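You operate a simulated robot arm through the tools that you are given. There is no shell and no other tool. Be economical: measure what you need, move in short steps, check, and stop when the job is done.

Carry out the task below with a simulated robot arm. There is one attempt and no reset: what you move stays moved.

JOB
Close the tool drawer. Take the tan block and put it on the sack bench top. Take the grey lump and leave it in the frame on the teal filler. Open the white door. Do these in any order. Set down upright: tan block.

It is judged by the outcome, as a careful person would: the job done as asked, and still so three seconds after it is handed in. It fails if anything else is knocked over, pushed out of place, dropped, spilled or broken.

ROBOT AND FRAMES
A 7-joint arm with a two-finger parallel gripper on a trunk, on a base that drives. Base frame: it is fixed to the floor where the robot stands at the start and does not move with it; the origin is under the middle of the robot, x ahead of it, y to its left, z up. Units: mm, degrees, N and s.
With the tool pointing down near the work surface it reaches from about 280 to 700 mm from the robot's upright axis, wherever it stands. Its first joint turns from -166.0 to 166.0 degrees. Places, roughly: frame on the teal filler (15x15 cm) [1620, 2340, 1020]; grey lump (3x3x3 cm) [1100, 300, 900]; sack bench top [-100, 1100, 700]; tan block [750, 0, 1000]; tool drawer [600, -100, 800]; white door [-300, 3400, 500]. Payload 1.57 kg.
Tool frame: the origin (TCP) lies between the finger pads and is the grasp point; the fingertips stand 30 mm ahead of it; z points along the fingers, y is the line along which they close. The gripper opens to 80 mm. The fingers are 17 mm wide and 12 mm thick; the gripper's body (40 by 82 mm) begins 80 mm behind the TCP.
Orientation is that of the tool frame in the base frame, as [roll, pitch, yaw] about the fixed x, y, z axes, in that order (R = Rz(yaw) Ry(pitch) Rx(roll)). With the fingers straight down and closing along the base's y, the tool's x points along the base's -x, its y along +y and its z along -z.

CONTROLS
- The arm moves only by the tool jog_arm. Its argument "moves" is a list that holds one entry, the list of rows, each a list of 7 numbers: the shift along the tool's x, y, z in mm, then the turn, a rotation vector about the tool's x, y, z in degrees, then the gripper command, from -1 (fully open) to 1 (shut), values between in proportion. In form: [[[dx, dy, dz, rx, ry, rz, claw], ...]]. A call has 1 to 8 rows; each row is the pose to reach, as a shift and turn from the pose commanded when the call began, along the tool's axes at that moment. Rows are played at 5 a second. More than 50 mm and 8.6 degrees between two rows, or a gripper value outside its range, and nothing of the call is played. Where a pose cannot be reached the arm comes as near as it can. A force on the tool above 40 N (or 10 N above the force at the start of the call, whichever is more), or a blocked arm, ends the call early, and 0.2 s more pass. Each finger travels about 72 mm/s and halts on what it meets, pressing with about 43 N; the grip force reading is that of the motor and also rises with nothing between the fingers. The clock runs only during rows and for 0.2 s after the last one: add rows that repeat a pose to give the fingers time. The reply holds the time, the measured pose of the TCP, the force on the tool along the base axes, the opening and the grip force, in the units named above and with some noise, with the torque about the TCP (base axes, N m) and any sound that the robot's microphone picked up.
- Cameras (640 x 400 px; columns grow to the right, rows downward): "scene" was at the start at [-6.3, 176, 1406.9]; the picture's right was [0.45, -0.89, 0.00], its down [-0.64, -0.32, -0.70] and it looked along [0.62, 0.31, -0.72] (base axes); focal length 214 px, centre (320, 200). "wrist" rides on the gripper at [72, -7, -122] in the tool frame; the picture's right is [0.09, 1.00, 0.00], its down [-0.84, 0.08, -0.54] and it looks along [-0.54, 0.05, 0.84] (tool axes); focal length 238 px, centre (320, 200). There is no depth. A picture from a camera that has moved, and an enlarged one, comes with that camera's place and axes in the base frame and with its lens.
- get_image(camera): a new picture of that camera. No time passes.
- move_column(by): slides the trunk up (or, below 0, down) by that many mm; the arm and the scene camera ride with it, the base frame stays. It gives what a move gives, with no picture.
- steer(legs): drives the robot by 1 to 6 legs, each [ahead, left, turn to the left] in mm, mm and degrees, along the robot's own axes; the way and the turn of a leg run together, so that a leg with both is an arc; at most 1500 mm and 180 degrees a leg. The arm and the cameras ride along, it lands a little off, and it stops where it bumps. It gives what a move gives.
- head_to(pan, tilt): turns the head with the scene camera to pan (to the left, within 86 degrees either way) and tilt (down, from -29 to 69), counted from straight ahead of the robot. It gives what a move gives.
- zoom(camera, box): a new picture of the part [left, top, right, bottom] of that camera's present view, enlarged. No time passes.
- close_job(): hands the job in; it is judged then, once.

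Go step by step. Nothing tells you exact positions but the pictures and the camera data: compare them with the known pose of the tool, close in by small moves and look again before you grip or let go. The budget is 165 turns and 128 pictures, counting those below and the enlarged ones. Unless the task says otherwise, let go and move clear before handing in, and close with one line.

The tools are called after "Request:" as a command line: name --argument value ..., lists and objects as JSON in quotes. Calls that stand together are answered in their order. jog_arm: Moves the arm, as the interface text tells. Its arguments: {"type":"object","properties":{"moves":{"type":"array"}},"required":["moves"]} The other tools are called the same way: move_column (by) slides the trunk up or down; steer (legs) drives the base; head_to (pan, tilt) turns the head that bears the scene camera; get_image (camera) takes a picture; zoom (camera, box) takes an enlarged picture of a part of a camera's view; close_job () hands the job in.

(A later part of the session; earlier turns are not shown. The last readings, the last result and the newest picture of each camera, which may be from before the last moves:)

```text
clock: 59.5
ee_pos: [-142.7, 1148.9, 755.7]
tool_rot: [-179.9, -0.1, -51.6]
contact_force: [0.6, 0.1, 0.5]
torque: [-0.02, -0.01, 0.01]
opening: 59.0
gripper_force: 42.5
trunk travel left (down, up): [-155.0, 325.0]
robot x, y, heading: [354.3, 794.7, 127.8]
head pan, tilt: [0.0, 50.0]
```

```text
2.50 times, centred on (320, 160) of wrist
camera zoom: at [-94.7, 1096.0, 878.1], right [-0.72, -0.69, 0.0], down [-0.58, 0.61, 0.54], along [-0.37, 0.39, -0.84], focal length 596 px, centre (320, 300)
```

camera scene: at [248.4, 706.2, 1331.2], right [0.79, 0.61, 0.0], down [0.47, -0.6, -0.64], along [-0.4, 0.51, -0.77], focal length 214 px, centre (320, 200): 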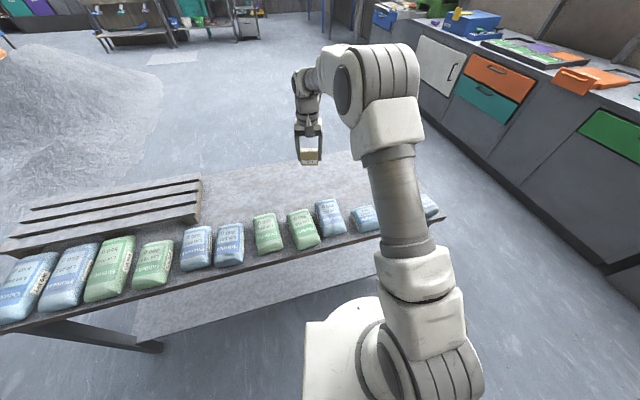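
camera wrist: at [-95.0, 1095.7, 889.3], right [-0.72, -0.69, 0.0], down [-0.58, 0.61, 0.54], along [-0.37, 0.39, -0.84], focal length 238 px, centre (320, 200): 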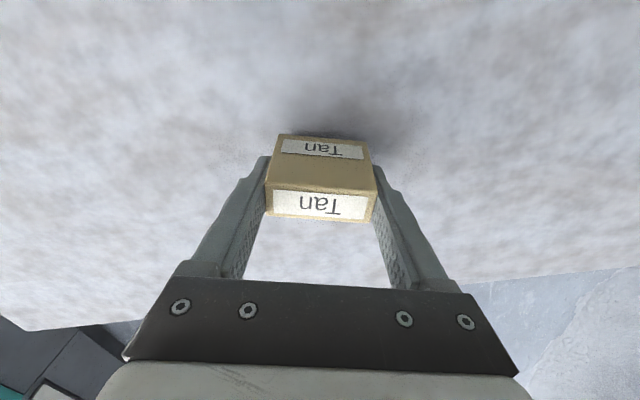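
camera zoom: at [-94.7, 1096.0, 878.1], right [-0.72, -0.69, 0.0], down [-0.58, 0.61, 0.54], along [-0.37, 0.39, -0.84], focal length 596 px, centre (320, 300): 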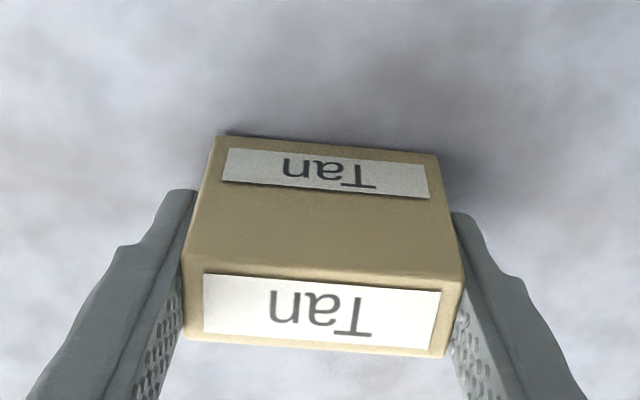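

Almost touching; continue in millimetre steps.

Request:
jog_arm --moves '[[[0, 0, 1, 0, 0, 0, 1], [0, 0, 2, 0, 0, 0, 1], [0, 0, 3, 0, 0, 0, 1], [0, 0, 4, 0, 0, 0, 1], [0, 0, 4, 0, 0, 0, 1]]]'

Request:
zoom --camera "wrist" --box '[220, 80, 420, 240]'

```text
clock: 60.7
ee_pos: [-144.2, 1149.0, 754.5]
tool_rot: [179.9, 0.3, -51.6]
contact_force: [0.3, -0.1, 22.0]
torque: [-0.22, -0.32, 0.02]
opening: 58.9
gripper_force: 43.0
trunk travel left (down, up): [-155.0, 325.0]
robot x, y, heading: [355.1, 796.4, 127.8]
head pan, tilt: [0.0, 50.0]
```

```text
2.50 times, centred on (320, 160) of wrist
camera zoom: at [-94.4, 1095.7, 876.3], right [-0.72, -0.69, 0.0], down [-0.58, 0.61, 0.55], along [-0.38, 0.4, -0.84], focal length 596 px, centre (320, 300)
```

zoom: 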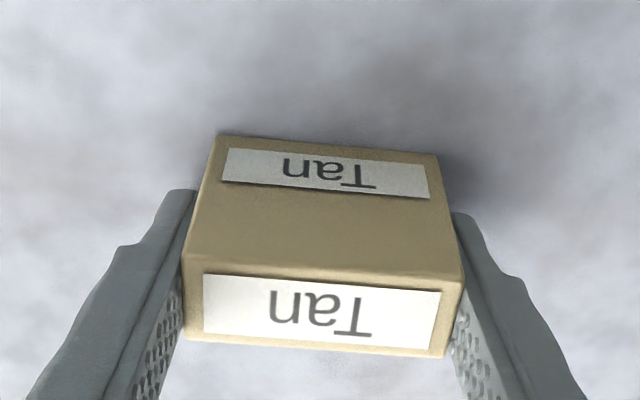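

Contact at 22 N. I ease up 2 mm, open, and rise straight up.

Request:
jog_arm --moves '[[[0, 0, -2, 0, 0, 0, 1], [0, 0, -2, 0, 0, 0, -1], [0, 0, -2, 0, 0, 0, -1], [0, 0, -2, 0, 0, 0, -1], [0, 0, -20, 0, 0, 0, -1], [0, 0, -50, 0, 0, 0, -1], [0, 0, -95, 0, 0, 0, -1], [0, 0, -140, 0, 0, 0, -1]]]'

Request:
get_image --camera "wrist"

```text
clock: 62.5
ee_pos: [-146.5, 1149.9, 893.9]
tool_rot: [-179.9, -0.1, -51.7]
contact_force: [0.0, 0.6, -0.6]
torque: [-0.02, 0.0, 0.0]
opening: 79.8
gripper_force: 0.1
trunk travel left (down, up): [-155.0, 325.0]
robot x, y, heading: [350.7, 795.0, 127.9]
head pan, tilt: [0.0, 50.0]
```

```text
85 pictures are left
camera wrist: at [-96.9, 1096.8, 1016.7], right [-0.72, -0.69, 0.0], down [-0.58, 0.61, 0.54], along [-0.37, 0.39, -0.84], focal length 238 px, centre (320, 200)
```

wrist: 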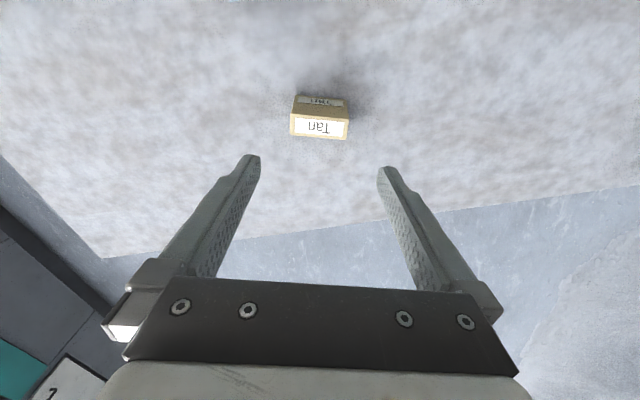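

Tan block stands upright on the bench. Now raise and return to the table for the lump.

Request:
move_column --by 250

Request:
steer --legs '[[0, 0, -164.5], [280, -100, 0]]'

Request:
jog_arm --moves '[[[-5, 0, 0, 0, 0, 8, -1], [-5, 0, 0, 0, 0, 16, -1], [-5, 0, 0, 0, 0, 24, -1], [-5, 0, 0, 0, 0, 32, -1], [-5, 0, 0, 0, 0, 40, -1], [-5, 0, 0, 0, 0, 48, -1], [-5, 0, 0, 0, 0, 56, -1], [-5, 0, 0, 0, 0, 64, -1]]]'

Request:
get_image --camera "wrist"

```text
clock: 65.1
ee_pos: [-146.1, 1149.5, 1144.0]
tool_rot: [-180.0, 0.0, -51.6]
contact_force: [-0.4, -0.1, -0.9]
torque: [0.0, 0.01, 0.0]
opening: 79.9
gripper_force: 0.0
trunk travel left (down, up): [-405.0, 75.0]
robot x, y, heading: [353.4, 795.8, 127.8]
head pan, tilt: [0.0, 50.0]
```

```text
clock: 76.4
ee_pos: [1135.8, 413.1, 1144.0]
tool_rot: [180.0, 0.0, 149.3]
contact_force: [0.2, 0.2, 1.0]
torque: [-0.02, 0.01, 0.01]
opening: 80.0
gripper_force: 0.0
trunk travel left (down, up): [-405.0, 75.0]
robot x, y, heading: [541.0, 568.1, -31.1]
head pan, tilt: [0.0, 50.0]
```

```text
clock: 78.2
ee_pos: [1140.7, 409.7, 1144.8]
tool_rot: [-180.0, 0.1, 85.0]
contact_force: [-0.2, 0.4, -0.5]
torque: [0.0, 0.01, 0.01]
opening: 80.3
gripper_force: 0.0
trunk travel left (down, up): [-405.0, 75.0]
robot x, y, heading: [542.1, 561.5, -31.1]
head pan, tilt: [0.0, 50.0]
```

```text
84 pictures are left
camera wrist: at [1139.6, 481.8, 1266.6], right [1.0, 0.01, 0.0], down [0.01, -0.84, 0.54], along [0.0, -0.54, -0.84], focal length 238 px, centre (320, 200)
```

wrist: 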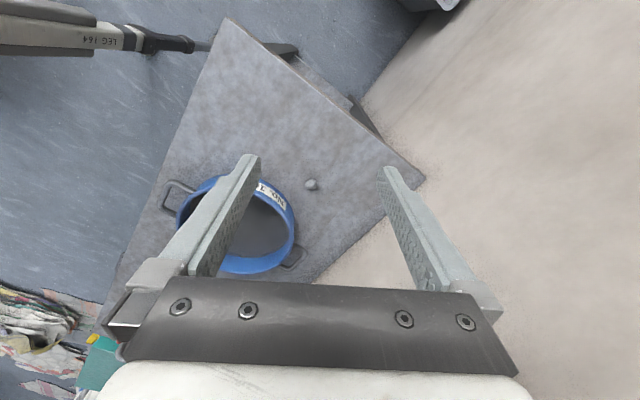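

Request:
head_to --pan 0 --tilt 60

Request:
get_image --camera "scene"

Request:
zoom --camera "wrist" --box '[220, 130, 400, 260]'

```text
clock: 78.9
ee_pos: [1140.4, 409.4, 1145.6]
tool_rot: [180.0, 0.1, 85.3]
contact_force: [-0.4, -0.7, -0.3]
torque: [0.02, -0.04, -0.02]
opening: 79.8
gripper_force: 0.0
trunk travel left (down, up): [-405.0, 75.0]
robot x, y, heading: [544.4, 562.4, -31.0]
head pan, tilt: [0.0, 60.0]
```

```text
83 pictures are left
camera scene: at [604.0, 691.6, 1568.6], right [-0.52, -0.86, 0.0], down [-0.74, 0.45, -0.5], along [0.43, -0.26, -0.87], focal length 214 px, centre (320, 200)
```

scene: 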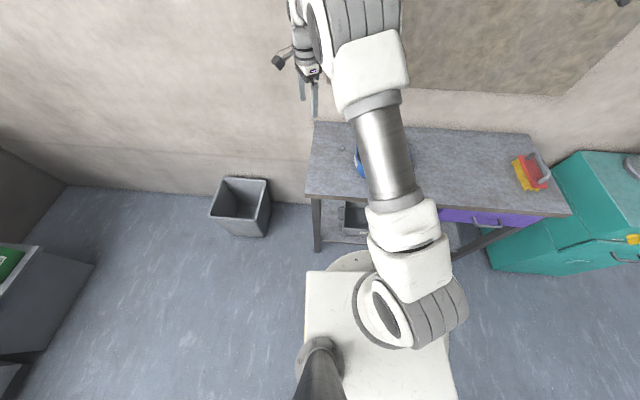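

```text
3.08 times, centred on (310, 195) of wrist
camera zoom: at [1139.3, 481.6, 1266.5], right [1.0, 0.01, 0.0], down [0.01, -0.84, 0.54], along [0.01, -0.54, -0.84], focal length 733 px, centre (351, 215)
```

zoom: 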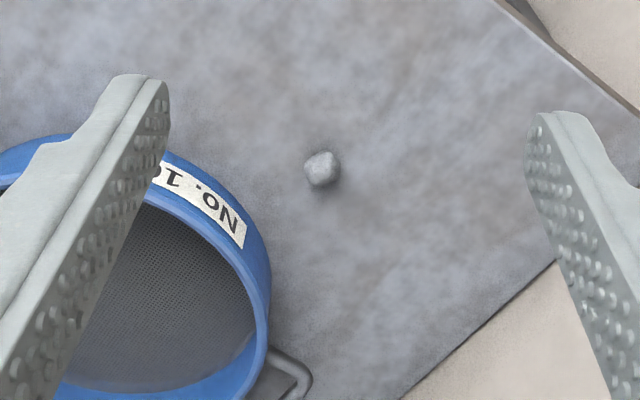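

The grey lump sits free, roughly 50 mm off the sieve. I move over it, turning the grip line parallel to the sieve's rim and part-closing the fingers.

Request:
jog_arm --moves '[[[-35, -1, 10, 0, 0, 8, -1], [-70, -1, 20, 0, 0, 16, -1], [-105, -2, 35, 0, 0, 24, -0.5], [-135, -2, 60, 0, 0, 30, -0.4], [-152, -2, 95, 0, 0, 30, -0.4], [-152, -2, 140, 0, 0, 30, -0.4], [-152, -2, 140, 0, 0, 30, -0.4]]]'

Request:
get_image --camera "wrist"

```text
clock: 80.5
ee_pos: [1123.4, 261.1, 1005.0]
tool_rot: [180.0, 0.0, 55.2]
contact_force: [0.0, -0.1, -0.1]
torque: [-0.01, 0.02, 0.0]
opening: 56.2
gripper_force: 0.0
trunk travel left (down, up): [-405.0, 75.0]
robot x, y, heading: [539.4, 560.3, -30.9]
head pan, tilt: [0.0, 60.0]
```

```text
81 pictures are left
camera wrist: at [1158.0, 323.6, 1126.8], right [0.87, -0.49, 0.0], down [-0.41, -0.73, 0.54], along [-0.27, -0.47, -0.84], focal length 238 px, centre (320, 200)
```

wrist: 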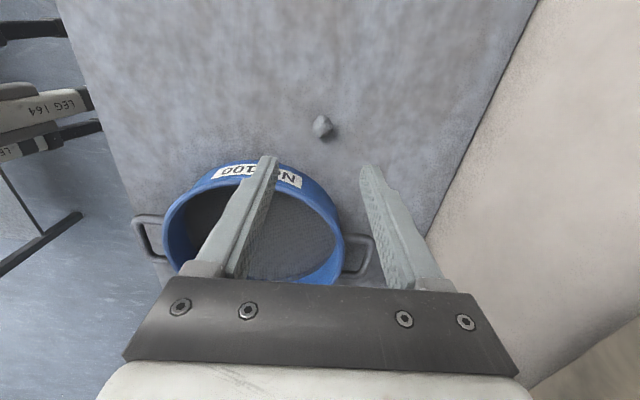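

Request:
jog_arm --moves '[[[-2, 2, 40, 0, 0, 0, -0.4], [-2, 2, 80, 0, 0, 0, -0.4], [-2, 2, 105, 0, 0, 0, -0.4], [-2, 2, 112, 0, 0, 0, -0.4], [-2, 2, 112, 0, 0, 0, -0.4]]]'

Request:
get_image --camera "wrist"

```text
clock: 81.7
ee_pos: [1127.0, 256.9, 894.4]
tool_rot: [-179.9, 0.0, 55.3]
contact_force: [-0.5, -0.1, 0.2]
torque: [0.0, 0.03, -0.01]
opening: 56.2
gripper_force: 0.0
trunk travel left (down, up): [-405.0, 75.0]
robot x, y, heading: [543.2, 567.8, -31.0]
head pan, tilt: [0.0, 60.0]
```

```text
80 pictures are left
camera wrist: at [1161.7, 319.7, 1015.4], right [0.87, -0.49, 0.0], down [-0.41, -0.73, 0.54], along [-0.27, -0.47, -0.84], focal length 238 px, centre (320, 200)
```

wrist: 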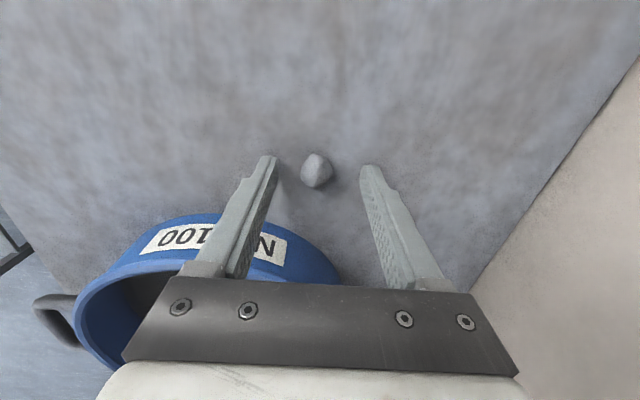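

Lump is between the tips; the sieve rim is near the left finger, so I shift slightly away, descend a little and close.

Request:
jog_arm --moves '[[[3, -2, 0, 0, 0, 0, -0.4], [3, -3, 6, 0, 0, 0, -0.4], [3, -3, 6, 0, 0, 0, 0.2], [3, -3, 6, 0, 0, 0, 1], [3, -3, 6, 0, 0, 0, 1], [3, -3, 6, 0, 0, 0, 1]]]'

Request:
get_image --camera "wrist"

```text
clock: 83.2
ee_pos: [1123.8, 262.6, 891.6]
tool_rot: [-179.9, -0.1, 55.2]
contact_force: [-7.5, 3.9, 16.0]
torque: [0.15, 0.43, -0.04]
opening: 16.0
gripper_force: 31.6
trunk travel left (down, up): [-405.0, 75.0]
robot x, y, heading: [541.5, 564.9, -31.2]
head pan, tilt: [0.0, 60.0]
stopped in row 6: the force on the tool passed its limit at 42 N (the readings are from after the stop); the commanded pose is now the measured one
```

```text
79 pictures are left
camera wrist: at [1158.8, 324.9, 1011.9], right [0.87, -0.49, 0.0], down [-0.41, -0.73, 0.54], along [-0.27, -0.47, -0.84], focal length 238 px, centre (320, 200)
```

wrist: 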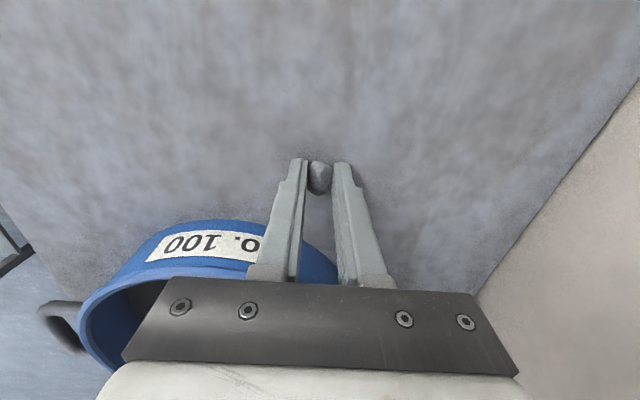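

Request:
zoom --camera "wrist" --box '[260, 120, 380, 220]'

```text
4.00 times, centred on (320, 170) of wrist
camera zoom: at [1158.8, 324.9, 1011.9], right [0.87, -0.49, 0.0], down [-0.41, -0.73, 0.54], along [-0.27, -0.47, -0.84], focal length 953 px, centre (320, 320)
```

zoom: 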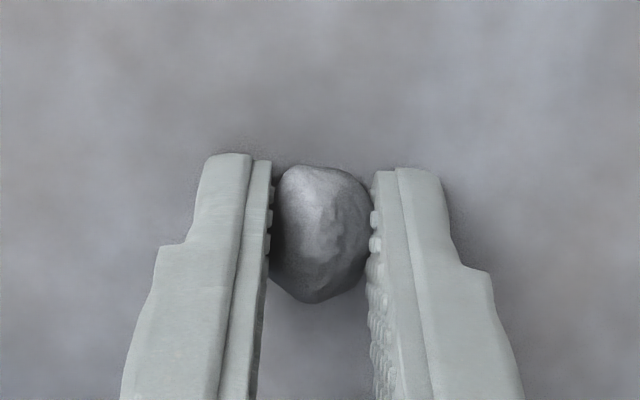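

The lump is between the fingers and the tips likely touch the table. I rise a few mm keeping the grip and check.

Request:
jog_arm --moves '[[[0, 0, -2, 0, 0, 0, 1], [0, 0, -4, 0, 0, 0, 1], [0, 0, -6, 0, 0, 0, 1], [0, 0, -20, 0, 0, 0, 1], [0, 0, -50, 0, 0, 0, 1], [0, 0, -50, 0, 0, 0, 1]]]'

Request:
zoom --camera "wrist" --box '[240, 100, 400, 230]'

```text
clock: 84.7
ee_pos: [1124.8, 262.1, 938.8]
tool_rot: [-179.9, -0.1, 55.2]
contact_force: [0.5, 0.5, -1.1]
torque: [0.0, 0.01, 0.01]
opening: 14.7
gripper_force: 31.5
trunk travel left (down, up): [-405.0, 75.0]
robot x, y, heading: [540.1, 567.5, -31.0]
head pan, tilt: [0.0, 60.0]
```

```text
3.08 times, centred on (320, 165) of wrist
camera zoom: at [1160.4, 324.8, 1059.8], right [0.87, -0.49, 0.0], down [-0.41, -0.73, 0.54], along [-0.27, -0.47, -0.84], focal length 733 px, centre (320, 308)
```

zoom: 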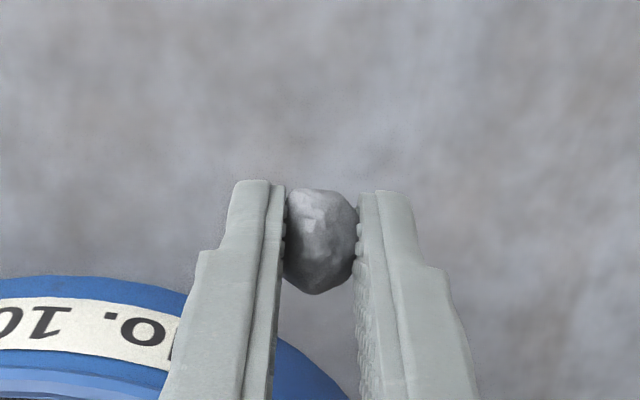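

Lump held. I lift high, retract slightly, and drive along the aisle towards the teal filler.

Request:
jog_arm --moves '[[[0, 0, -50, 0, 0, 0, 1], [0, 0, -100, 0, 0, 0, 1], [0, -20, -140, 0, 0, 0, 1], [0, -50, -175, 0, 0, 0, 1], [0, -80, -210, 0, 0, 0, 1], [0, -90, -210, 0, 0, 0, 1]]]'

Request:
move_column --by 70

Request:
steer --legs '[[-190, 0, 0], [0, 0, 84.5], [900, 0, 0]]'

Request:
head_to --pan 0 --tilt 35

Request:
get_image --camera "scene"

```text
clock: 86.0
ee_pos: [1050.0, 310.0, 1147.4]
tool_rot: [-179.9, -0.1, 55.3]
contact_force: [0.2, 0.1, -0.1]
torque: [-0.02, 0.0, 0.01]
opening: 14.3
gripper_force: 30.9
trunk travel left (down, up): [-405.0, 75.0]
robot x, y, heading: [537.8, 565.5, -31.1]
head pan, tilt: [0.0, 60.0]
```

```text
clock: 87.1
ee_pos: [1049.9, 309.9, 1215.6]
tool_rot: [-179.8, 0.0, 55.2]
contact_force: [0.7, 0.7, -0.6]
torque: [0.02, -0.02, -0.02]
opening: 13.6
gripper_force: 29.7
trunk travel left (down, up): [-475.0, 5.0]
robot x, y, heading: [541.2, 562.5, -31.2]
head pan, tilt: [0.0, 60.0]
```

```text
clock: 99.8
ee_pos: [1214.4, 1891.2, 1216.0]
tool_rot: [-179.9, -0.1, 140.9]
contact_force: [-0.1, 0.2, 0.1]
torque: [-0.04, -0.02, -0.04]
opening: 15.9
gripper_force: 31.6
trunk travel left (down, up): [-475.0, 5.0]
robot x, y, heading: [921.0, 1404.6, 54.6]
head pan, tilt: [0.0, 60.0]
```

```text
clock: 100.7
ee_pos: [1215.4, 1891.1, 1216.4]
tool_rot: [-179.9, 0.0, 140.9]
contact_force: [0.1, -0.4, -0.4]
torque: [0.03, -0.02, 0.02]
opening: 15.6
gripper_force: 31.5
trunk travel left (down, up): [-475.0, 5.0]
robot x, y, heading: [922.8, 1404.2, 54.3]
head pan, tilt: [0.0, 35.0]
```

```text
76 pictures are left
camera scene: at [813.7, 1491.8, 1672.8], right [0.81, -0.58, 0.0], down [-0.33, -0.47, -0.82], along [0.48, 0.67, -0.57], focal length 214 px, centre (320, 200)
```

scene: 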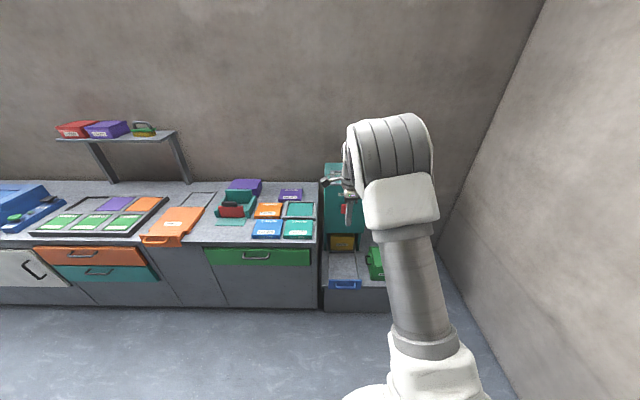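

Request:
get_image --camera "wrist"

Request:
zoom --camera "scene" --box '[280, 130, 440, 310]'

```text
75 pictures are left
camera wrist: at [1154.4, 1931.8, 1337.7], right [0.56, 0.83, 0.0], down [0.7, -0.47, 0.54], along [0.45, -0.3, -0.84], focal length 238 px, centre (320, 200)
```

wrist: 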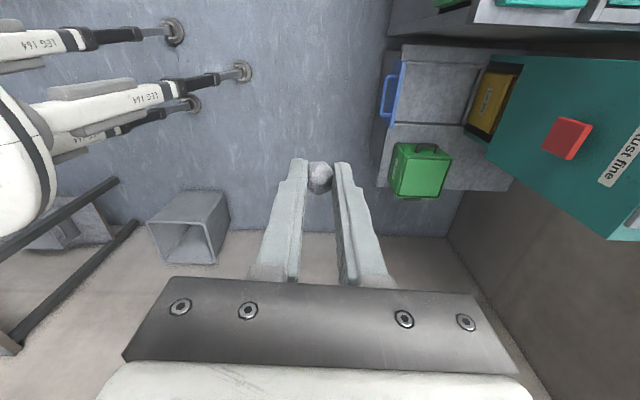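

```text
2.22 times, centred on (360, 220) of scene
camera zoom: at [813.7, 1491.8, 1672.8], right [0.81, -0.58, 0.0], down [-0.33, -0.47, -0.82], along [0.48, 0.67, -0.57], focal length 477 px, centre (231, 156)
```

zoom: 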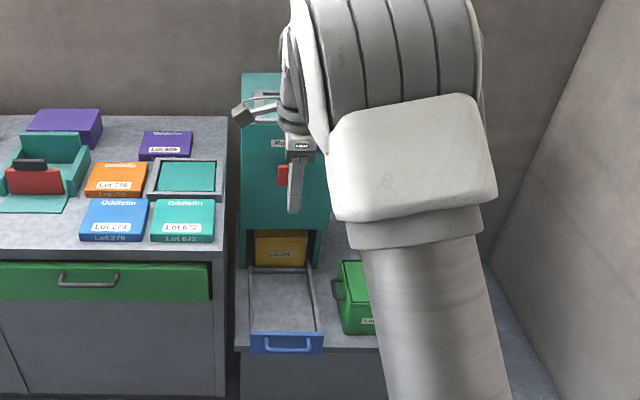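

The filler's plinth front is ~830 mm ahead of the base. I approach 480 mm and look with both cameras.

Request:
steer --legs '[[480, -60, 0]]'

Request:
get_image --camera "wrist"

Request:
head_to --pan -20 --tilt 45

Request:
get_image --camera "scene"

```text
clock: 104.3
ee_pos: [1547.5, 2244.0, 1216.6]
tool_rot: [-179.9, -0.1, 140.3]
contact_force: [-0.1, 0.6, -0.3]
torque: [0.01, 0.0, 0.01]
opening: 15.7
gripper_force: 31.2
trunk travel left (down, up): [-475.0, 5.0]
robot x, y, heading: [1247.2, 1756.6, 54.1]
head pan, tilt: [0.0, 35.0]
```

```text
73 pictures are left
camera wrist: at [1487.2, 2285.5, 1337.6], right [0.56, 0.83, 0.0], down [0.69, -0.47, 0.54], along [0.45, -0.31, -0.84], focal length 238 px, centre (320, 200)
```

wrist: 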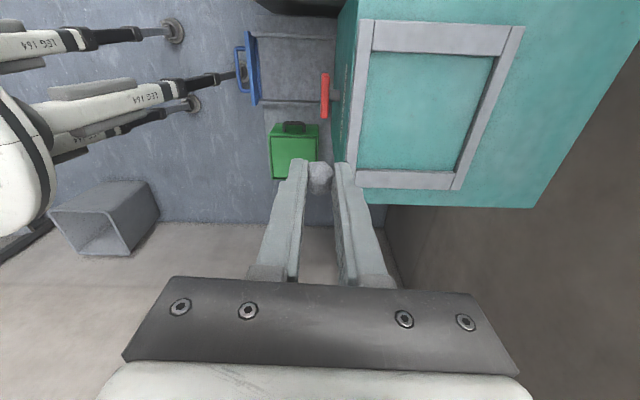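

```text
clock: 105.2
ee_pos: [1547.1, 2245.8, 1215.3]
tool_rot: [-180.0, 0.1, 140.4]
contact_force: [-0.2, 0.1, -0.3]
torque: [0.01, 0.0, 0.0]
opening: 15.6
gripper_force: 31.5
trunk travel left (down, up): [-475.0, 5.0]
robot x, y, heading: [1247.8, 1759.5, 53.8]
head pan, tilt: [-20.0, 45.0]
```

```text
72 pictures are left
camera scene: at [1158.9, 1822.2, 1658.1], right [0.56, -0.83, 0.0], down [-0.59, -0.4, -0.71], along [0.59, 0.4, -0.71], focal length 214 px, centre (320, 200)
```

scene: 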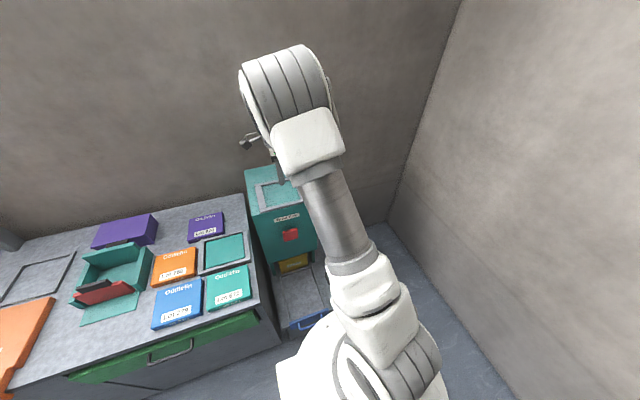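

The grey frame lies on top of the filler, centred near (1620,2357). I drive 90 mm closer and bring the lump over it.

Request:
steer --legs '[[90, 0, 0]]'

Request:
jog_arm --moves '[[[5, 22, 20, 0, 0, 0, 1], [9, 43, 50, 0, 0, 0, 1], [9, 43, 70, 0, 0, 0, 1], [9, 43, 70, 0, 0, 0, 1]]]'

Request:
get_image --camera "wrist"

```text
clock: 106.3
ee_pos: [1583.5, 2290.5, 1215.1]
tool_rot: [-179.9, 0.1, 140.2]
contact_force: [-0.7, 1.3, -1.2]
torque: [-0.02, 0.01, -0.02]
opening: 15.9
gripper_force: 31.1
trunk travel left (down, up): [-475.0, 5.0]
robot x, y, heading: [1284.3, 1804.4, 53.8]
head pan, tilt: [-20.0, 45.0]
stopped in leg 1: the robot was blocked; the commanded pose is now the measured one
```

```text
clock: 107.3
ee_pos: [1601.0, 2332.3, 1145.7]
tool_rot: [-179.9, 0.0, 140.2]
contact_force: [-0.4, 0.6, -0.1]
torque: [-0.03, -0.01, 0.01]
opening: 15.8
gripper_force: 32.1
trunk travel left (down, up): [-475.0, 5.0]
robot x, y, heading: [1282.9, 1806.3, 53.7]
head pan, tilt: [-20.0, 45.0]
```

```text
71 pictures are left
camera wrist: at [1540.3, 2372.6, 1268.3], right [0.57, 0.82, 0.0], down [0.69, -0.47, 0.54], along [0.45, -0.31, -0.84], focal length 238 px, centre (320, 200)
```

wrist: 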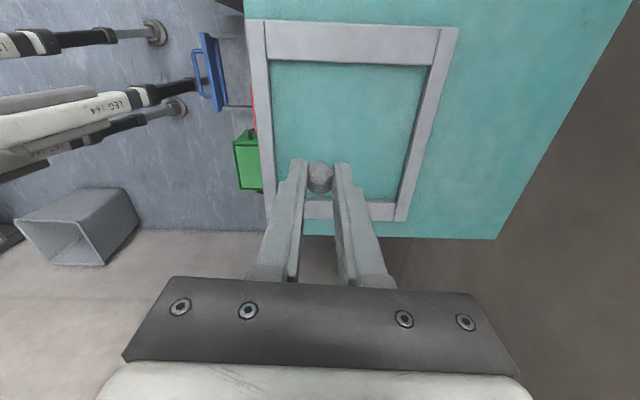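

Request:
jog_arm --moves '[[[0, 24, 0, 0, 0, 0, 1], [0, 24, 40, 0, 0, 0, 1], [0, 24, 70, 0, 0, 0, 1], [0, 24, 70, 0, 0, 0, 1]]]'

Request:
get_image --camera "wrist"

```text
clock: 108.3
ee_pos: [1618.1, 2348.8, 1079.0]
tool_rot: [-179.9, 0.1, 140.2]
contact_force: [-0.2, -0.1, -0.2]
torque: [0.01, -0.01, -0.03]
opening: 15.6
gripper_force: 30.7
trunk travel left (down, up): [-475.0, 5.0]
robot x, y, heading: [1281.7, 1808.9, 53.9]
head pan, tilt: [-20.0, 45.0]
```

```text
70 pictures are left
camera wrist: at [1557.3, 2389.4, 1200.2], right [0.57, 0.82, 0.0], down [0.69, -0.47, 0.54], along [0.45, -0.31, -0.84], focal length 238 px, centre (320, 200)
```

wrist: 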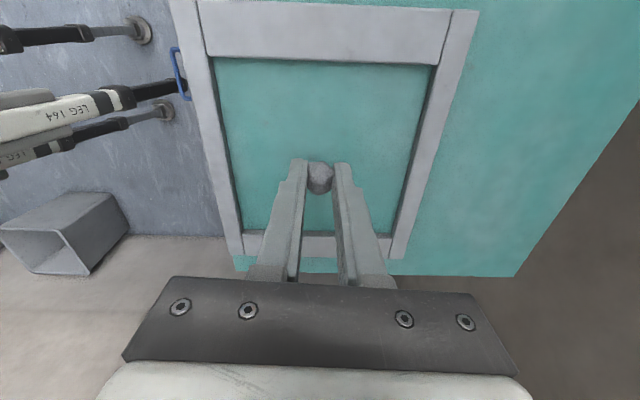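

Request:
jog_arm --moves '[[[0, 0, 8, 0, 0, 0, 1], [0, 0, 14, 0, 0, 0, 1], [0, 0, 17, 0, 0, 0, 1], [0, 0, 20, 0, 0, 0, 1], [0, 0, 22, 0, 0, 0, 1], [0, 0, 24, 0, 0, 0, 1], [0, 0, 26, 0, 0, 0, 1]]]'

Request:
zoom --camera "wrist" --box '[180, 60, 460, 260]'

```text
clock: 109.9
ee_pos: [1619.9, 2347.1, 1051.0]
tool_rot: [179.9, 0.0, 140.3]
contact_force: [0.3, 1.7, 8.6]
torque: [-0.07, 0.01, 0.0]
opening: 15.8
gripper_force: 31.7
trunk travel left (down, up): [-475.0, 5.0]
robot x, y, heading: [1286.1, 1803.2, 54.0]
head pan, tilt: [-20.0, 45.0]
```

```text
2.00 times, centred on (320, 160) of wrist
camera zoom: at [1558.8, 2387.8, 1173.5], right [0.57, 0.82, 0.0], down [0.69, -0.48, 0.54], along [0.45, -0.31, -0.84], focal length 477 px, centre (320, 280)
```

zoom: 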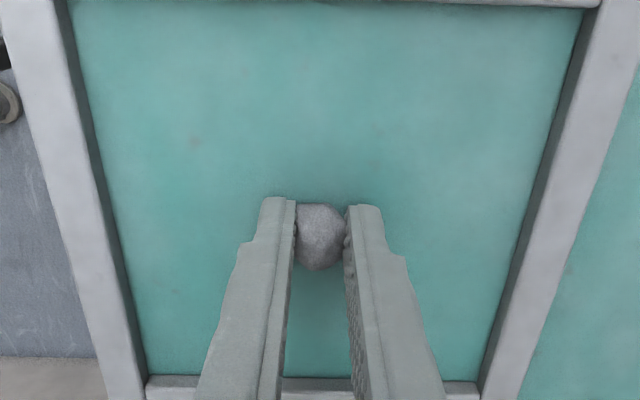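

Light contact (9 N) inside the frame. I open gently in place and rise.

Request:
jog_arm --moves '[[[0, 0, -1, 0, 0, 0, 0.5], [0, 0, -1, 0, 0, 0, 0.3], [0, 0, -1, 0, 0, 0, 0.1], [0, 0, -1, 0, 0, 0, 0.1], [0, 0, -20, 0, 0, 0, 0.1], [0, 0, -60, 0, 0, 0, 0.1], [0, 0, -100, 0, 0, 0, 0.1], [0, 0, -140, 0, 0, 0, 0.1]]]'

Request:
get_image --camera "wrist"

```text
clock: 111.7
ee_pos: [1616.2, 2343.5, 1185.4]
tool_rot: [-179.9, 0.1, 140.3]
contact_force: [-0.3, -0.1, -0.7]
torque: [-0.02, 0.01, -0.01]
opening: 36.0
gripper_force: 0.0
trunk travel left (down, up): [-475.0, 5.0]
robot x, y, heading: [1283.2, 1805.0, 53.8]
head pan, tilt: [-20.0, 45.0]
```

```text
68 pictures are left
camera wrist: at [1556.3, 2384.8, 1308.2], right [0.57, 0.82, 0.0], down [0.69, -0.47, 0.54], along [0.45, -0.31, -0.84], focal length 238 px, centre (320, 200)
```

wrist: 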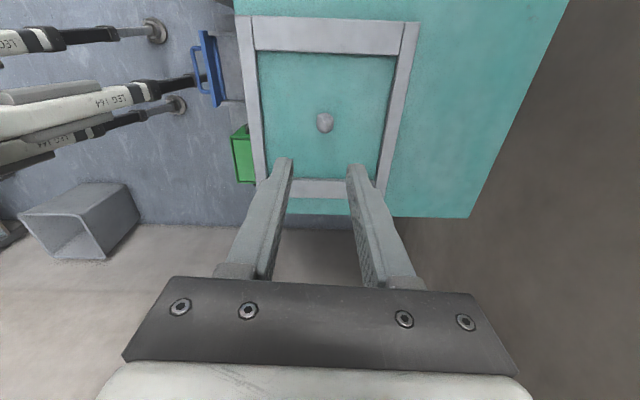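

The lump rests within the frame. Now back away, retract the arm and travel along the counter to the white door.

Request:
steer --legs '[[-350, 0, 0]]'

Request:
jog_arm --moves '[[[0, -50, 0, 0, 0, 0, 0.1], [0, -100, 0, 0, 0, 0, 0.1], [0, -150, 0, 0, 0, 0, 0.1], [0, -200, 0, 0, 0, 0, 0.1], [0, -200, 0, 0, 0, 0, 0.1]]]'

Request:
head_to --pan 40 --tilt 30

Request:
get_image --camera "scene"

```text
clock: 114.6
ee_pos: [1411.3, 2063.6, 1185.5]
tool_rot: [-179.8, 0.1, 140.4]
contact_force: [0.8, 0.3, -0.4]
torque: [-0.04, 0.0, -0.02]
opening: 36.1
gripper_force: 0.0
trunk travel left (down, up): [-475.0, 5.0]
robot x, y, heading: [1080.2, 1526.1, 54.1]
head pan, tilt: [-20.0, 45.0]
```

```text
clock: 115.8
ee_pos: [1285.3, 1908.1, 1186.9]
tool_rot: [-179.8, 0.1, 140.5]
contact_force: [-0.5, 0.3, 0.6]
torque: [-0.01, -0.01, -0.02]
opening: 36.0
gripper_force: 0.1
trunk travel left (down, up): [-475.0, 5.0]
robot x, y, heading: [1079.3, 1526.5, 54.1]
head pan, tilt: [-20.0, 45.0]
```

```text
clock: 117.1
ee_pos: [1287.1, 1908.5, 1186.9]
tool_rot: [-179.9, 0.1, 140.4]
contact_force: [-0.1, -0.8, 0.1]
torque: [0.0, -0.01, 0.02]
opening: 35.8
gripper_force: 0.0
trunk travel left (down, up): [-475.0, 5.0]
robot x, y, heading: [1081.1, 1527.7, 54.2]
head pan, tilt: [40.0, 30.0]
```

```text
67 pictures are left
camera scene: at [914.6, 1632.1, 1680.6], right [1.0, 0.07, 0.0], down [0.04, -0.5, -0.87], along [-0.06, 0.86, -0.5], focal length 214 px, centre (320, 200)
```

scene: 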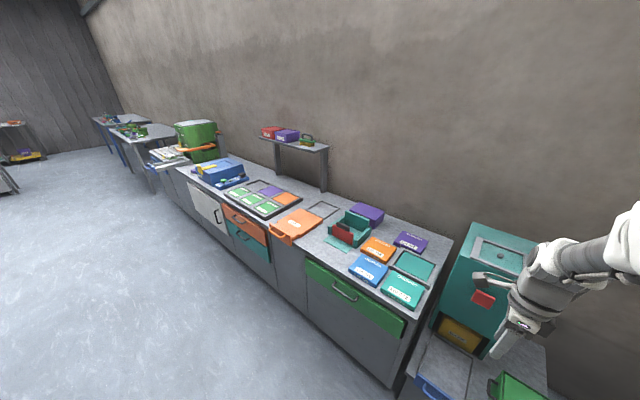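

Request:
zoom --camera "scene" --box '[170, 150, 290, 270]'

```text
3.33 times, centred on (230, 210) of scene
camera zoom: at [914.6, 1632.1, 1680.6], right [1.0, 0.07, 0.0], down [0.04, -0.5, -0.87], along [-0.06, 0.86, -0.5], focal length 715 px, centre (620, 167)
```

zoom: 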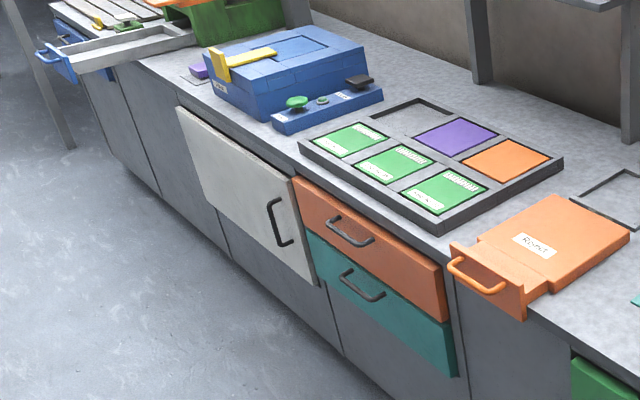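

The white door's handle is a vertical bar near its right edge; hinge at left. I drive along the counter to it.

Request:
steer --legs '[[0, 1500, 0], [0, 350, 0]]'

Request:
head_to --pan 15 --tilt 55

Request:
get_image --camera "scene"

Request:
get_image --camera "wrist"

```text
clock: 131.3
ee_pos: [-216.9, 3005.2, 1187.1]
tool_rot: [-179.9, 0.1, 140.1]
contact_force: [0.2, 0.5, 0.1]
torque: [0.0, 0.0, -0.02]
opening: 35.9
gripper_force: 0.0
trunk travel left (down, up): [-475.0, 5.0]
robot x, y, heading: [-424.1, 2623.3, 54.0]
head pan, tilt: [40.0, 30.0]
```

```text
clock: 132.2
ee_pos: [-215.8, 3006.0, 1188.5]
tool_rot: [-179.8, 0.1, 140.1]
contact_force: [0.0, -0.4, 0.1]
torque: [-0.01, -0.02, 0.02]
opening: 36.0
gripper_force: 0.1
trunk travel left (down, up): [-475.0, 5.0]
robot x, y, heading: [-423.8, 2622.4, 53.9]
head pan, tilt: [15.0, 55.0]
```

```text
65 pictures are left
camera scene: at [-557.0, 2707.2, 1644.7], right [0.93, -0.36, 0.0], down [-0.3, -0.76, -0.57], along [0.21, 0.54, -0.82], focal length 214 px, centre (320, 200)
```

scene: 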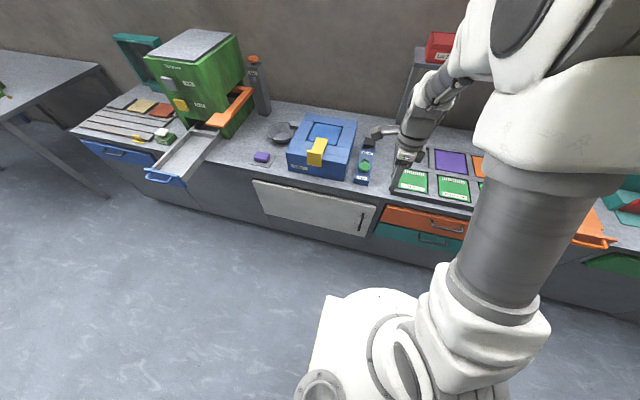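

```text
64 pictures are left
camera wrist: at [-276.2, 3045.8, 1309.0], right [0.57, 0.82, 0.0], down [0.69, -0.48, 0.54], along [0.45, -0.31, -0.84], focal length 238 px, centre (320, 200)
```

wrist: 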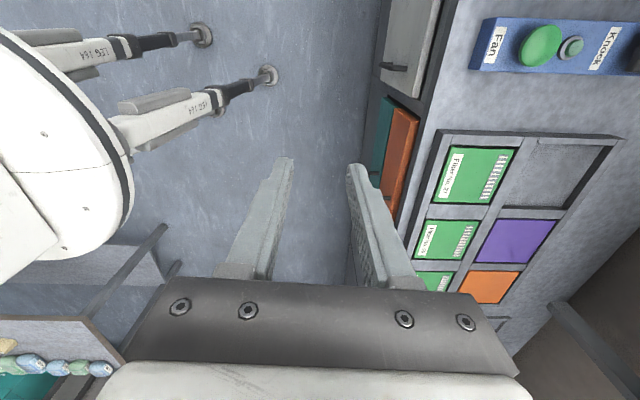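

Request:
zoom --camera "wrist" --box '[340, 0, 460, 110]'

Request:
zoom --camera "scene" --box '[240, 160, 400, 260]'

```text
3.64 times, centred on (400, 55) of wrist
camera zoom: at [-276.2, 3045.8, 1309.0], right [0.57, 0.82, 0.0], down [0.69, -0.48, 0.54], along [0.45, -0.31, -0.84], focal length 867 px, centre (29, 727)
```

zoom: 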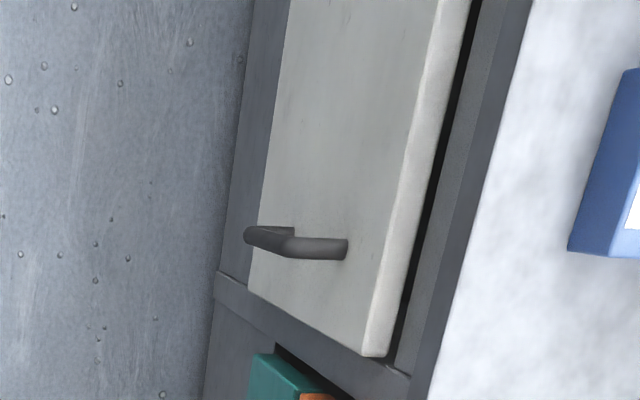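

```text
4.00 times, centred on (320, 210) of scene
camera zoom: at [-557.0, 2707.2, 1644.7], right [0.93, -0.36, 0.0], down [-0.3, -0.76, -0.57], along [0.21, 0.54, -0.82], focal length 858 px, centre (320, 160)
```

zoom: 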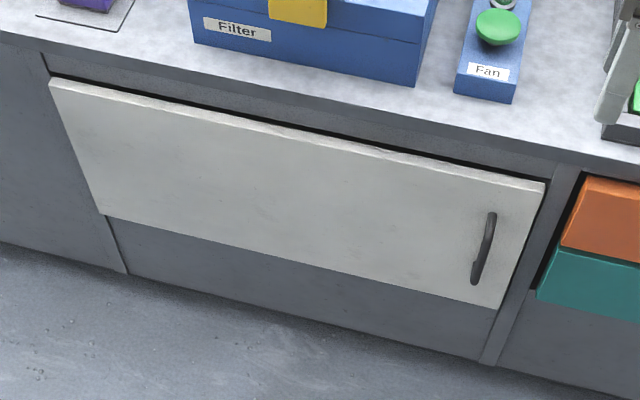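

The handle is a vertical bar around z≈520–700; the door is ~650 mm wide, hinged on its left. I back off a bit and reorient the gripper to point horizontally at it.

Request:
steer --legs '[[-200, 0, 0]]'

Request:
jog_arm --moves '[[[0, 20, 0, 0, 0, -8, 0], [0, 40, 0, 0, 0, -16, -0.5], [0, 60, 0, 0, 0, -24, -1], [0, 80, 0, 0, 0, -32, -1], [0, 100, 0, 0, 0, -40, -1], [0, 100, 0, 0, 0, -48, -1], [0, 100, 0, 0, 0, -56, -1], [0, 100, 0, 0, 0, -64, -1]]]'

Request:
jog_arm --moves '[[[0, 0, 0, 0, 0, -8, -1], [0, 0, 0, 0, 0, -16, -1], [0, 0, 0, 0, 0, -24, -1], [0, 0, 0, 0, 0, -30, -1], [0, 0, 0, 0, 0, -30, -1]]]'

Request:
move_column --by -400

Request:
jog_arm --moves '[[[0, 0, 0, 0, -8, 0, -1], [0, 0, 0, 0, -16, 0, -1], [0, 0, 0, 0, -24, 0, -1], [0, 0, 0, 0, -32, 0, -1], [0, 0, 0, 0, -40, 0, -1], [0, 0, 0, 0, -48, 0, -1], [0, 0, 0, 0, -48, 0, -1]]]'

```text
clock: 134.1
ee_pos: [-335.3, 2842.0, 1186.9]
tool_rot: [-179.9, 0.2, 140.3]
contact_force: [-0.4, -0.6, -1.2]
torque: [0.02, -0.01, -0.01]
opening: 36.2
gripper_force: 0.1
trunk travel left (down, up): [-475.0, 5.0]
robot x, y, heading: [-544.3, 2459.4, 53.9]
head pan, tilt: [15.0, 55.0]
```

```text
clock: 135.9
ee_pos: [-271.4, 2919.8, 1186.9]
tool_rot: [-179.8, -0.2, -155.8]
contact_force: [-1.0, 0.5, -0.2]
torque: [0.02, -0.01, 0.01]
opening: 80.0
gripper_force: 0.0
trunk travel left (down, up): [-475.0, 5.0]
robot x, y, heading: [-543.0, 2456.3, 53.7]
head pan, tilt: [15.0, 55.0]
```

```text
clock: 137.1
ee_pos: [-272.2, 2919.4, 1187.0]
tool_rot: [179.9, -0.1, -125.9]
contact_force: [0.0, -0.8, -0.2]
torque: [0.03, -0.01, 0.01]
opening: 79.8
gripper_force: 0.0
trunk travel left (down, up): [-475.0, 5.0]
robot x, y, heading: [-545.6, 2460.5, 53.9]
head pan, tilt: [15.0, 55.0]
```

```text
clock: 141.0
ee_pos: [-271.7, 2918.3, 787.0]
tool_rot: [-179.8, -0.1, -125.8]
contact_force: [0.0, 0.2, -1.0]
torque: [-0.02, 0.0, 0.01]
opening: 80.1
gripper_force: 0.0
trunk travel left (down, up): [-75.0, 405.0]
robot x, y, heading: [-548.0, 2456.1, 53.5]
head pan, tilt: [15.0, 55.0]
```

```text
clock: 142.6
ee_pos: [-271.4, 2917.7, 787.7]
tool_rot: [-179.8, 47.9, -125.8]
contact_force: [-0.1, 0.5, -0.3]
torque: [0.01, -0.03, 0.0]
opening: 80.0
gripper_force: 0.0
trunk travel left (down, up): [-75.0, 405.0]
robot x, y, heading: [-545.5, 2457.3, 53.9]
head pan, tilt: [15.0, 55.0]
```

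Request:
jog_arm --moves '[[[0, 0, 0, 0, -8, 0, -1], [0, 0, 0, 0, -16, 0, -1], [0, 0, 0, 0, -24, 0, -1], [0, 0, 0, 0, -32, 0, -1], [0, 0, 0, 0, -40, 0, -1], [0, 0, 0, 0, -40, 0, -1]]]'

Request:
move_column --by -70

Request:
get_image --camera "wrist"

```text
clock: 144.0
ee_pos: [-271.6, 2918.4, 787.5]
tool_rot: [-178.8, 87.9, -124.6]
contact_force: [0.2, 0.5, 1.0]
torque: [-0.01, 0.02, 0.02]
opening: 80.0
gripper_force: 0.0
trunk travel left (down, up): [-75.0, 405.0]
robot x, y, heading: [-540.1, 2460.4, 54.0]
head pan, tilt: [15.0, 55.0]
```

```text
clock: 145.1
ee_pos: [-271.1, 2918.5, 717.0]
tool_rot: [-178.5, 87.8, -124.3]
contact_force: [0.4, -0.3, 0.3]
torque: [-0.01, 0.0, 0.06]
opening: 80.0
gripper_force: 0.1
trunk travel left (down, up): [-5.0, 475.0]
robot x, y, heading: [-544.0, 2457.9, 53.9]
head pan, tilt: [15.0, 55.0]
```

```text
61 pictures are left
camera wrist: at [-339.9, 2813.1, 649.8], right [-0.81, 0.58, -0.09], down [-0.36, -0.37, 0.86], along [0.46, 0.73, 0.51], focal length 238 px, centre (320, 200)
```

wrist: 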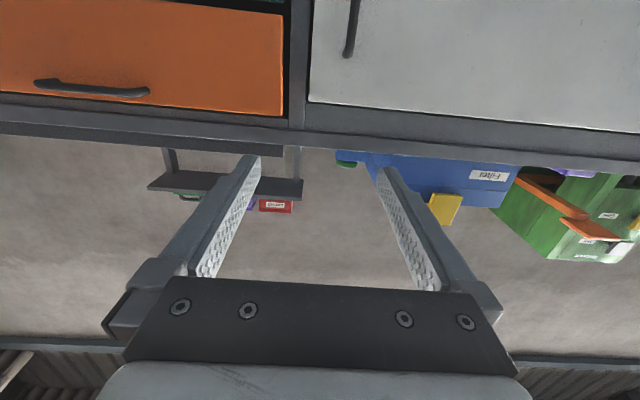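

The handle's top end is at z≈640. I lower 135 mm and shift left to line up with the bar.

Request:
jog_arm --moves '[[[35, 10, 0, 0, 0, 0, -1], [70, 20, 0, 0, 0, 0, -1], [105, 30, 0, 0, 0, 0, -1], [135, 40, 0, 0, 0, 0, -1], [135, 40, 0, 0, 0, 0, -1], [135, 40, 0, 0, 0, 0, -1]]]'

Request:
get_image --camera "wrist"

Request:
get_image --camera "scene"

```text
clock: 146.4
ee_pos: [-305.7, 2940.1, 584.5]
tool_rot: [-178.5, 87.9, -124.3]
contact_force: [-0.2, -0.6, 0.5]
torque: [0.02, -0.01, -0.02]
opening: 79.9
gripper_force: 0.0
trunk travel left (down, up): [-5.0, 475.0]
robot x, y, heading: [-545.4, 2459.5, 54.0]
head pan, tilt: [15.0, 55.0]
```

```text
60 pictures are left
camera wrist: at [-374.4, 2834.0, 516.3], right [-0.81, 0.58, -0.09], down [-0.36, -0.37, 0.86], along [0.46, 0.73, 0.51], focal length 238 px, centre (320, 200)
```

wrist: 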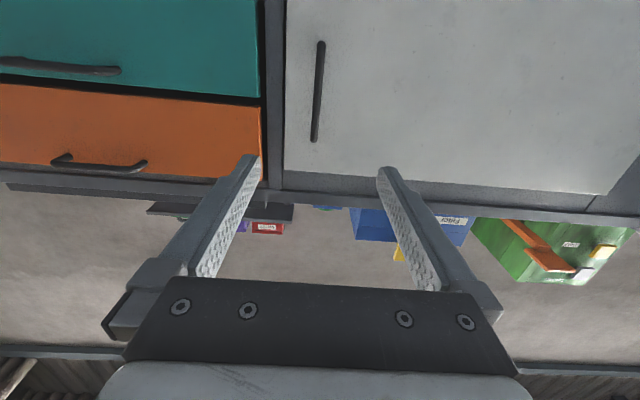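

```text
59 pictures are left
camera scene: at [-676.7, 2543.6, 1174.6], right [0.93, -0.36, 0.0], down [-0.3, -0.76, -0.57], along [0.21, 0.53, -0.82], focal length 214 px, centre (320, 200)
```

scene: 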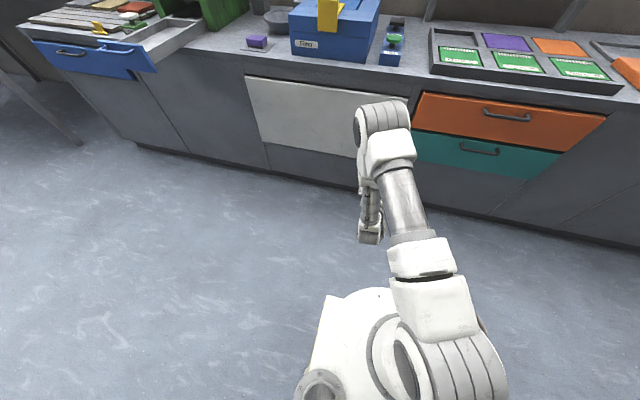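

Handle bar runs z≈495–640 and the gripper is lined up with it. Drive forward 210 mm.

Request:
steer --legs '[[210, 0, 0]]'

Request:
get_image --camera "wrist"

```text
clock: 148.4
ee_pos: [-188.5, 3105.7, 583.2]
tool_rot: [-178.5, 87.9, -123.9]
contact_force: [0.3, 0.7, 0.6]
torque: [0.01, 0.01, 0.0]
opening: 80.2
gripper_force: 0.0
trunk travel left (down, up): [-5.0, 475.0]
robot x, y, heading: [-424.3, 2623.2, 54.0]
head pan, tilt: [15.0, 55.0]
```

```text
58 pictures are left
camera wrist: at [-255.8, 2999.8, 516.5], right [-0.81, 0.58, -0.09], down [-0.36, -0.37, 0.86], along [0.46, 0.73, 0.51], focal length 238 px, centre (320, 200)
```

wrist: 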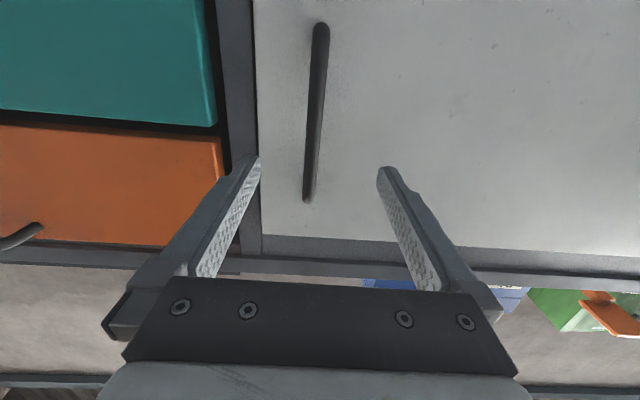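

Bar outer face is at about 70 mm ahead. Advance carefully with a 6 mm sideways correction.

Request:
jog_arm --moves '[[[6, -4, 20, 0, 0, 0, -1], [12, -6, 40, 0, 0, 0, -1], [12, -6, 55, 0, 0, 0, -1], [12, -6, 65, 0, 0, 0, -1], [12, -6, 73, 0, 0, 0, -1], [12, -6, 73, 0, 0, 0, -1]]]'

Request:
get_image --camera "wrist"

```text
clock: 149.8
ee_pos: [-142.8, 3160.9, 568.8]
tool_rot: [-178.5, 88.0, -124.1]
contact_force: [1.1, -0.1, 1.0]
torque: [0.01, 0.02, -0.02]
opening: 79.9
gripper_force: 0.0
trunk travel left (down, up): [-5.0, 475.0]
robot x, y, heading: [-426.3, 2621.8, 54.1]
head pan, tilt: [15.0, 55.0]
```

```text
57 pictures are left
camera wrist: at [-209.6, 3055.2, 501.6], right [-0.81, 0.58, -0.09], down [-0.36, -0.37, 0.86], along [0.46, 0.73, 0.51], focal length 238 px, centre (320, 200)
```

wrist: 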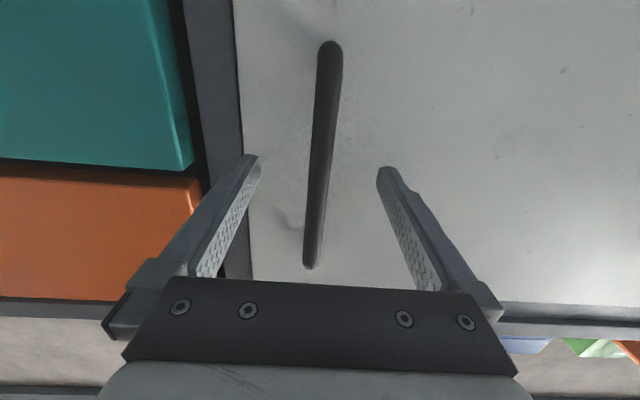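

The bar is centred between the fingers. Close.

Request:
jog_arm --moves '[[[0, 0, 0, 0, 0, 0, 0], [0, 0, 0, 0, 0, 0, 1], [0, 0, 0, 0, 0, 0, 1], [0, 0, 0, 0, 0, 0, 1], [0, 0, 0, 0, 0, 0, 1]]]'

Request:
get_image --camera "wrist"

```text
clock: 151.0
ee_pos: [-141.2, 3159.3, 568.9]
tool_rot: [-177.9, 87.9, -123.6]
contact_force: [5.2, -2.9, -0.2]
torque: [0.03, 0.08, -0.04]
opening: 12.6
gripper_force: 29.8
trunk travel left (down, up): [-5.0, 475.0]
robot x, y, heading: [-422.8, 2627.1, 54.2]
head pan, tilt: [15.0, 55.0]
```

```text
56 pictures are left
camera wrist: at [-209.1, 3054.6, 501.7], right [-0.81, 0.58, -0.09], down [-0.36, -0.37, 0.86], along [0.46, 0.73, 0.51], focal length 238 px, centre (320, 200)
```

wrist: 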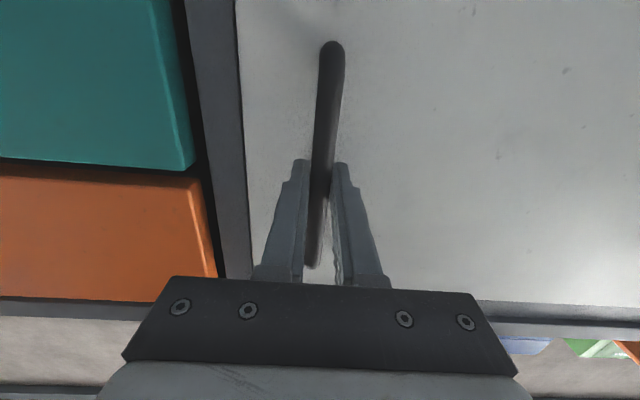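

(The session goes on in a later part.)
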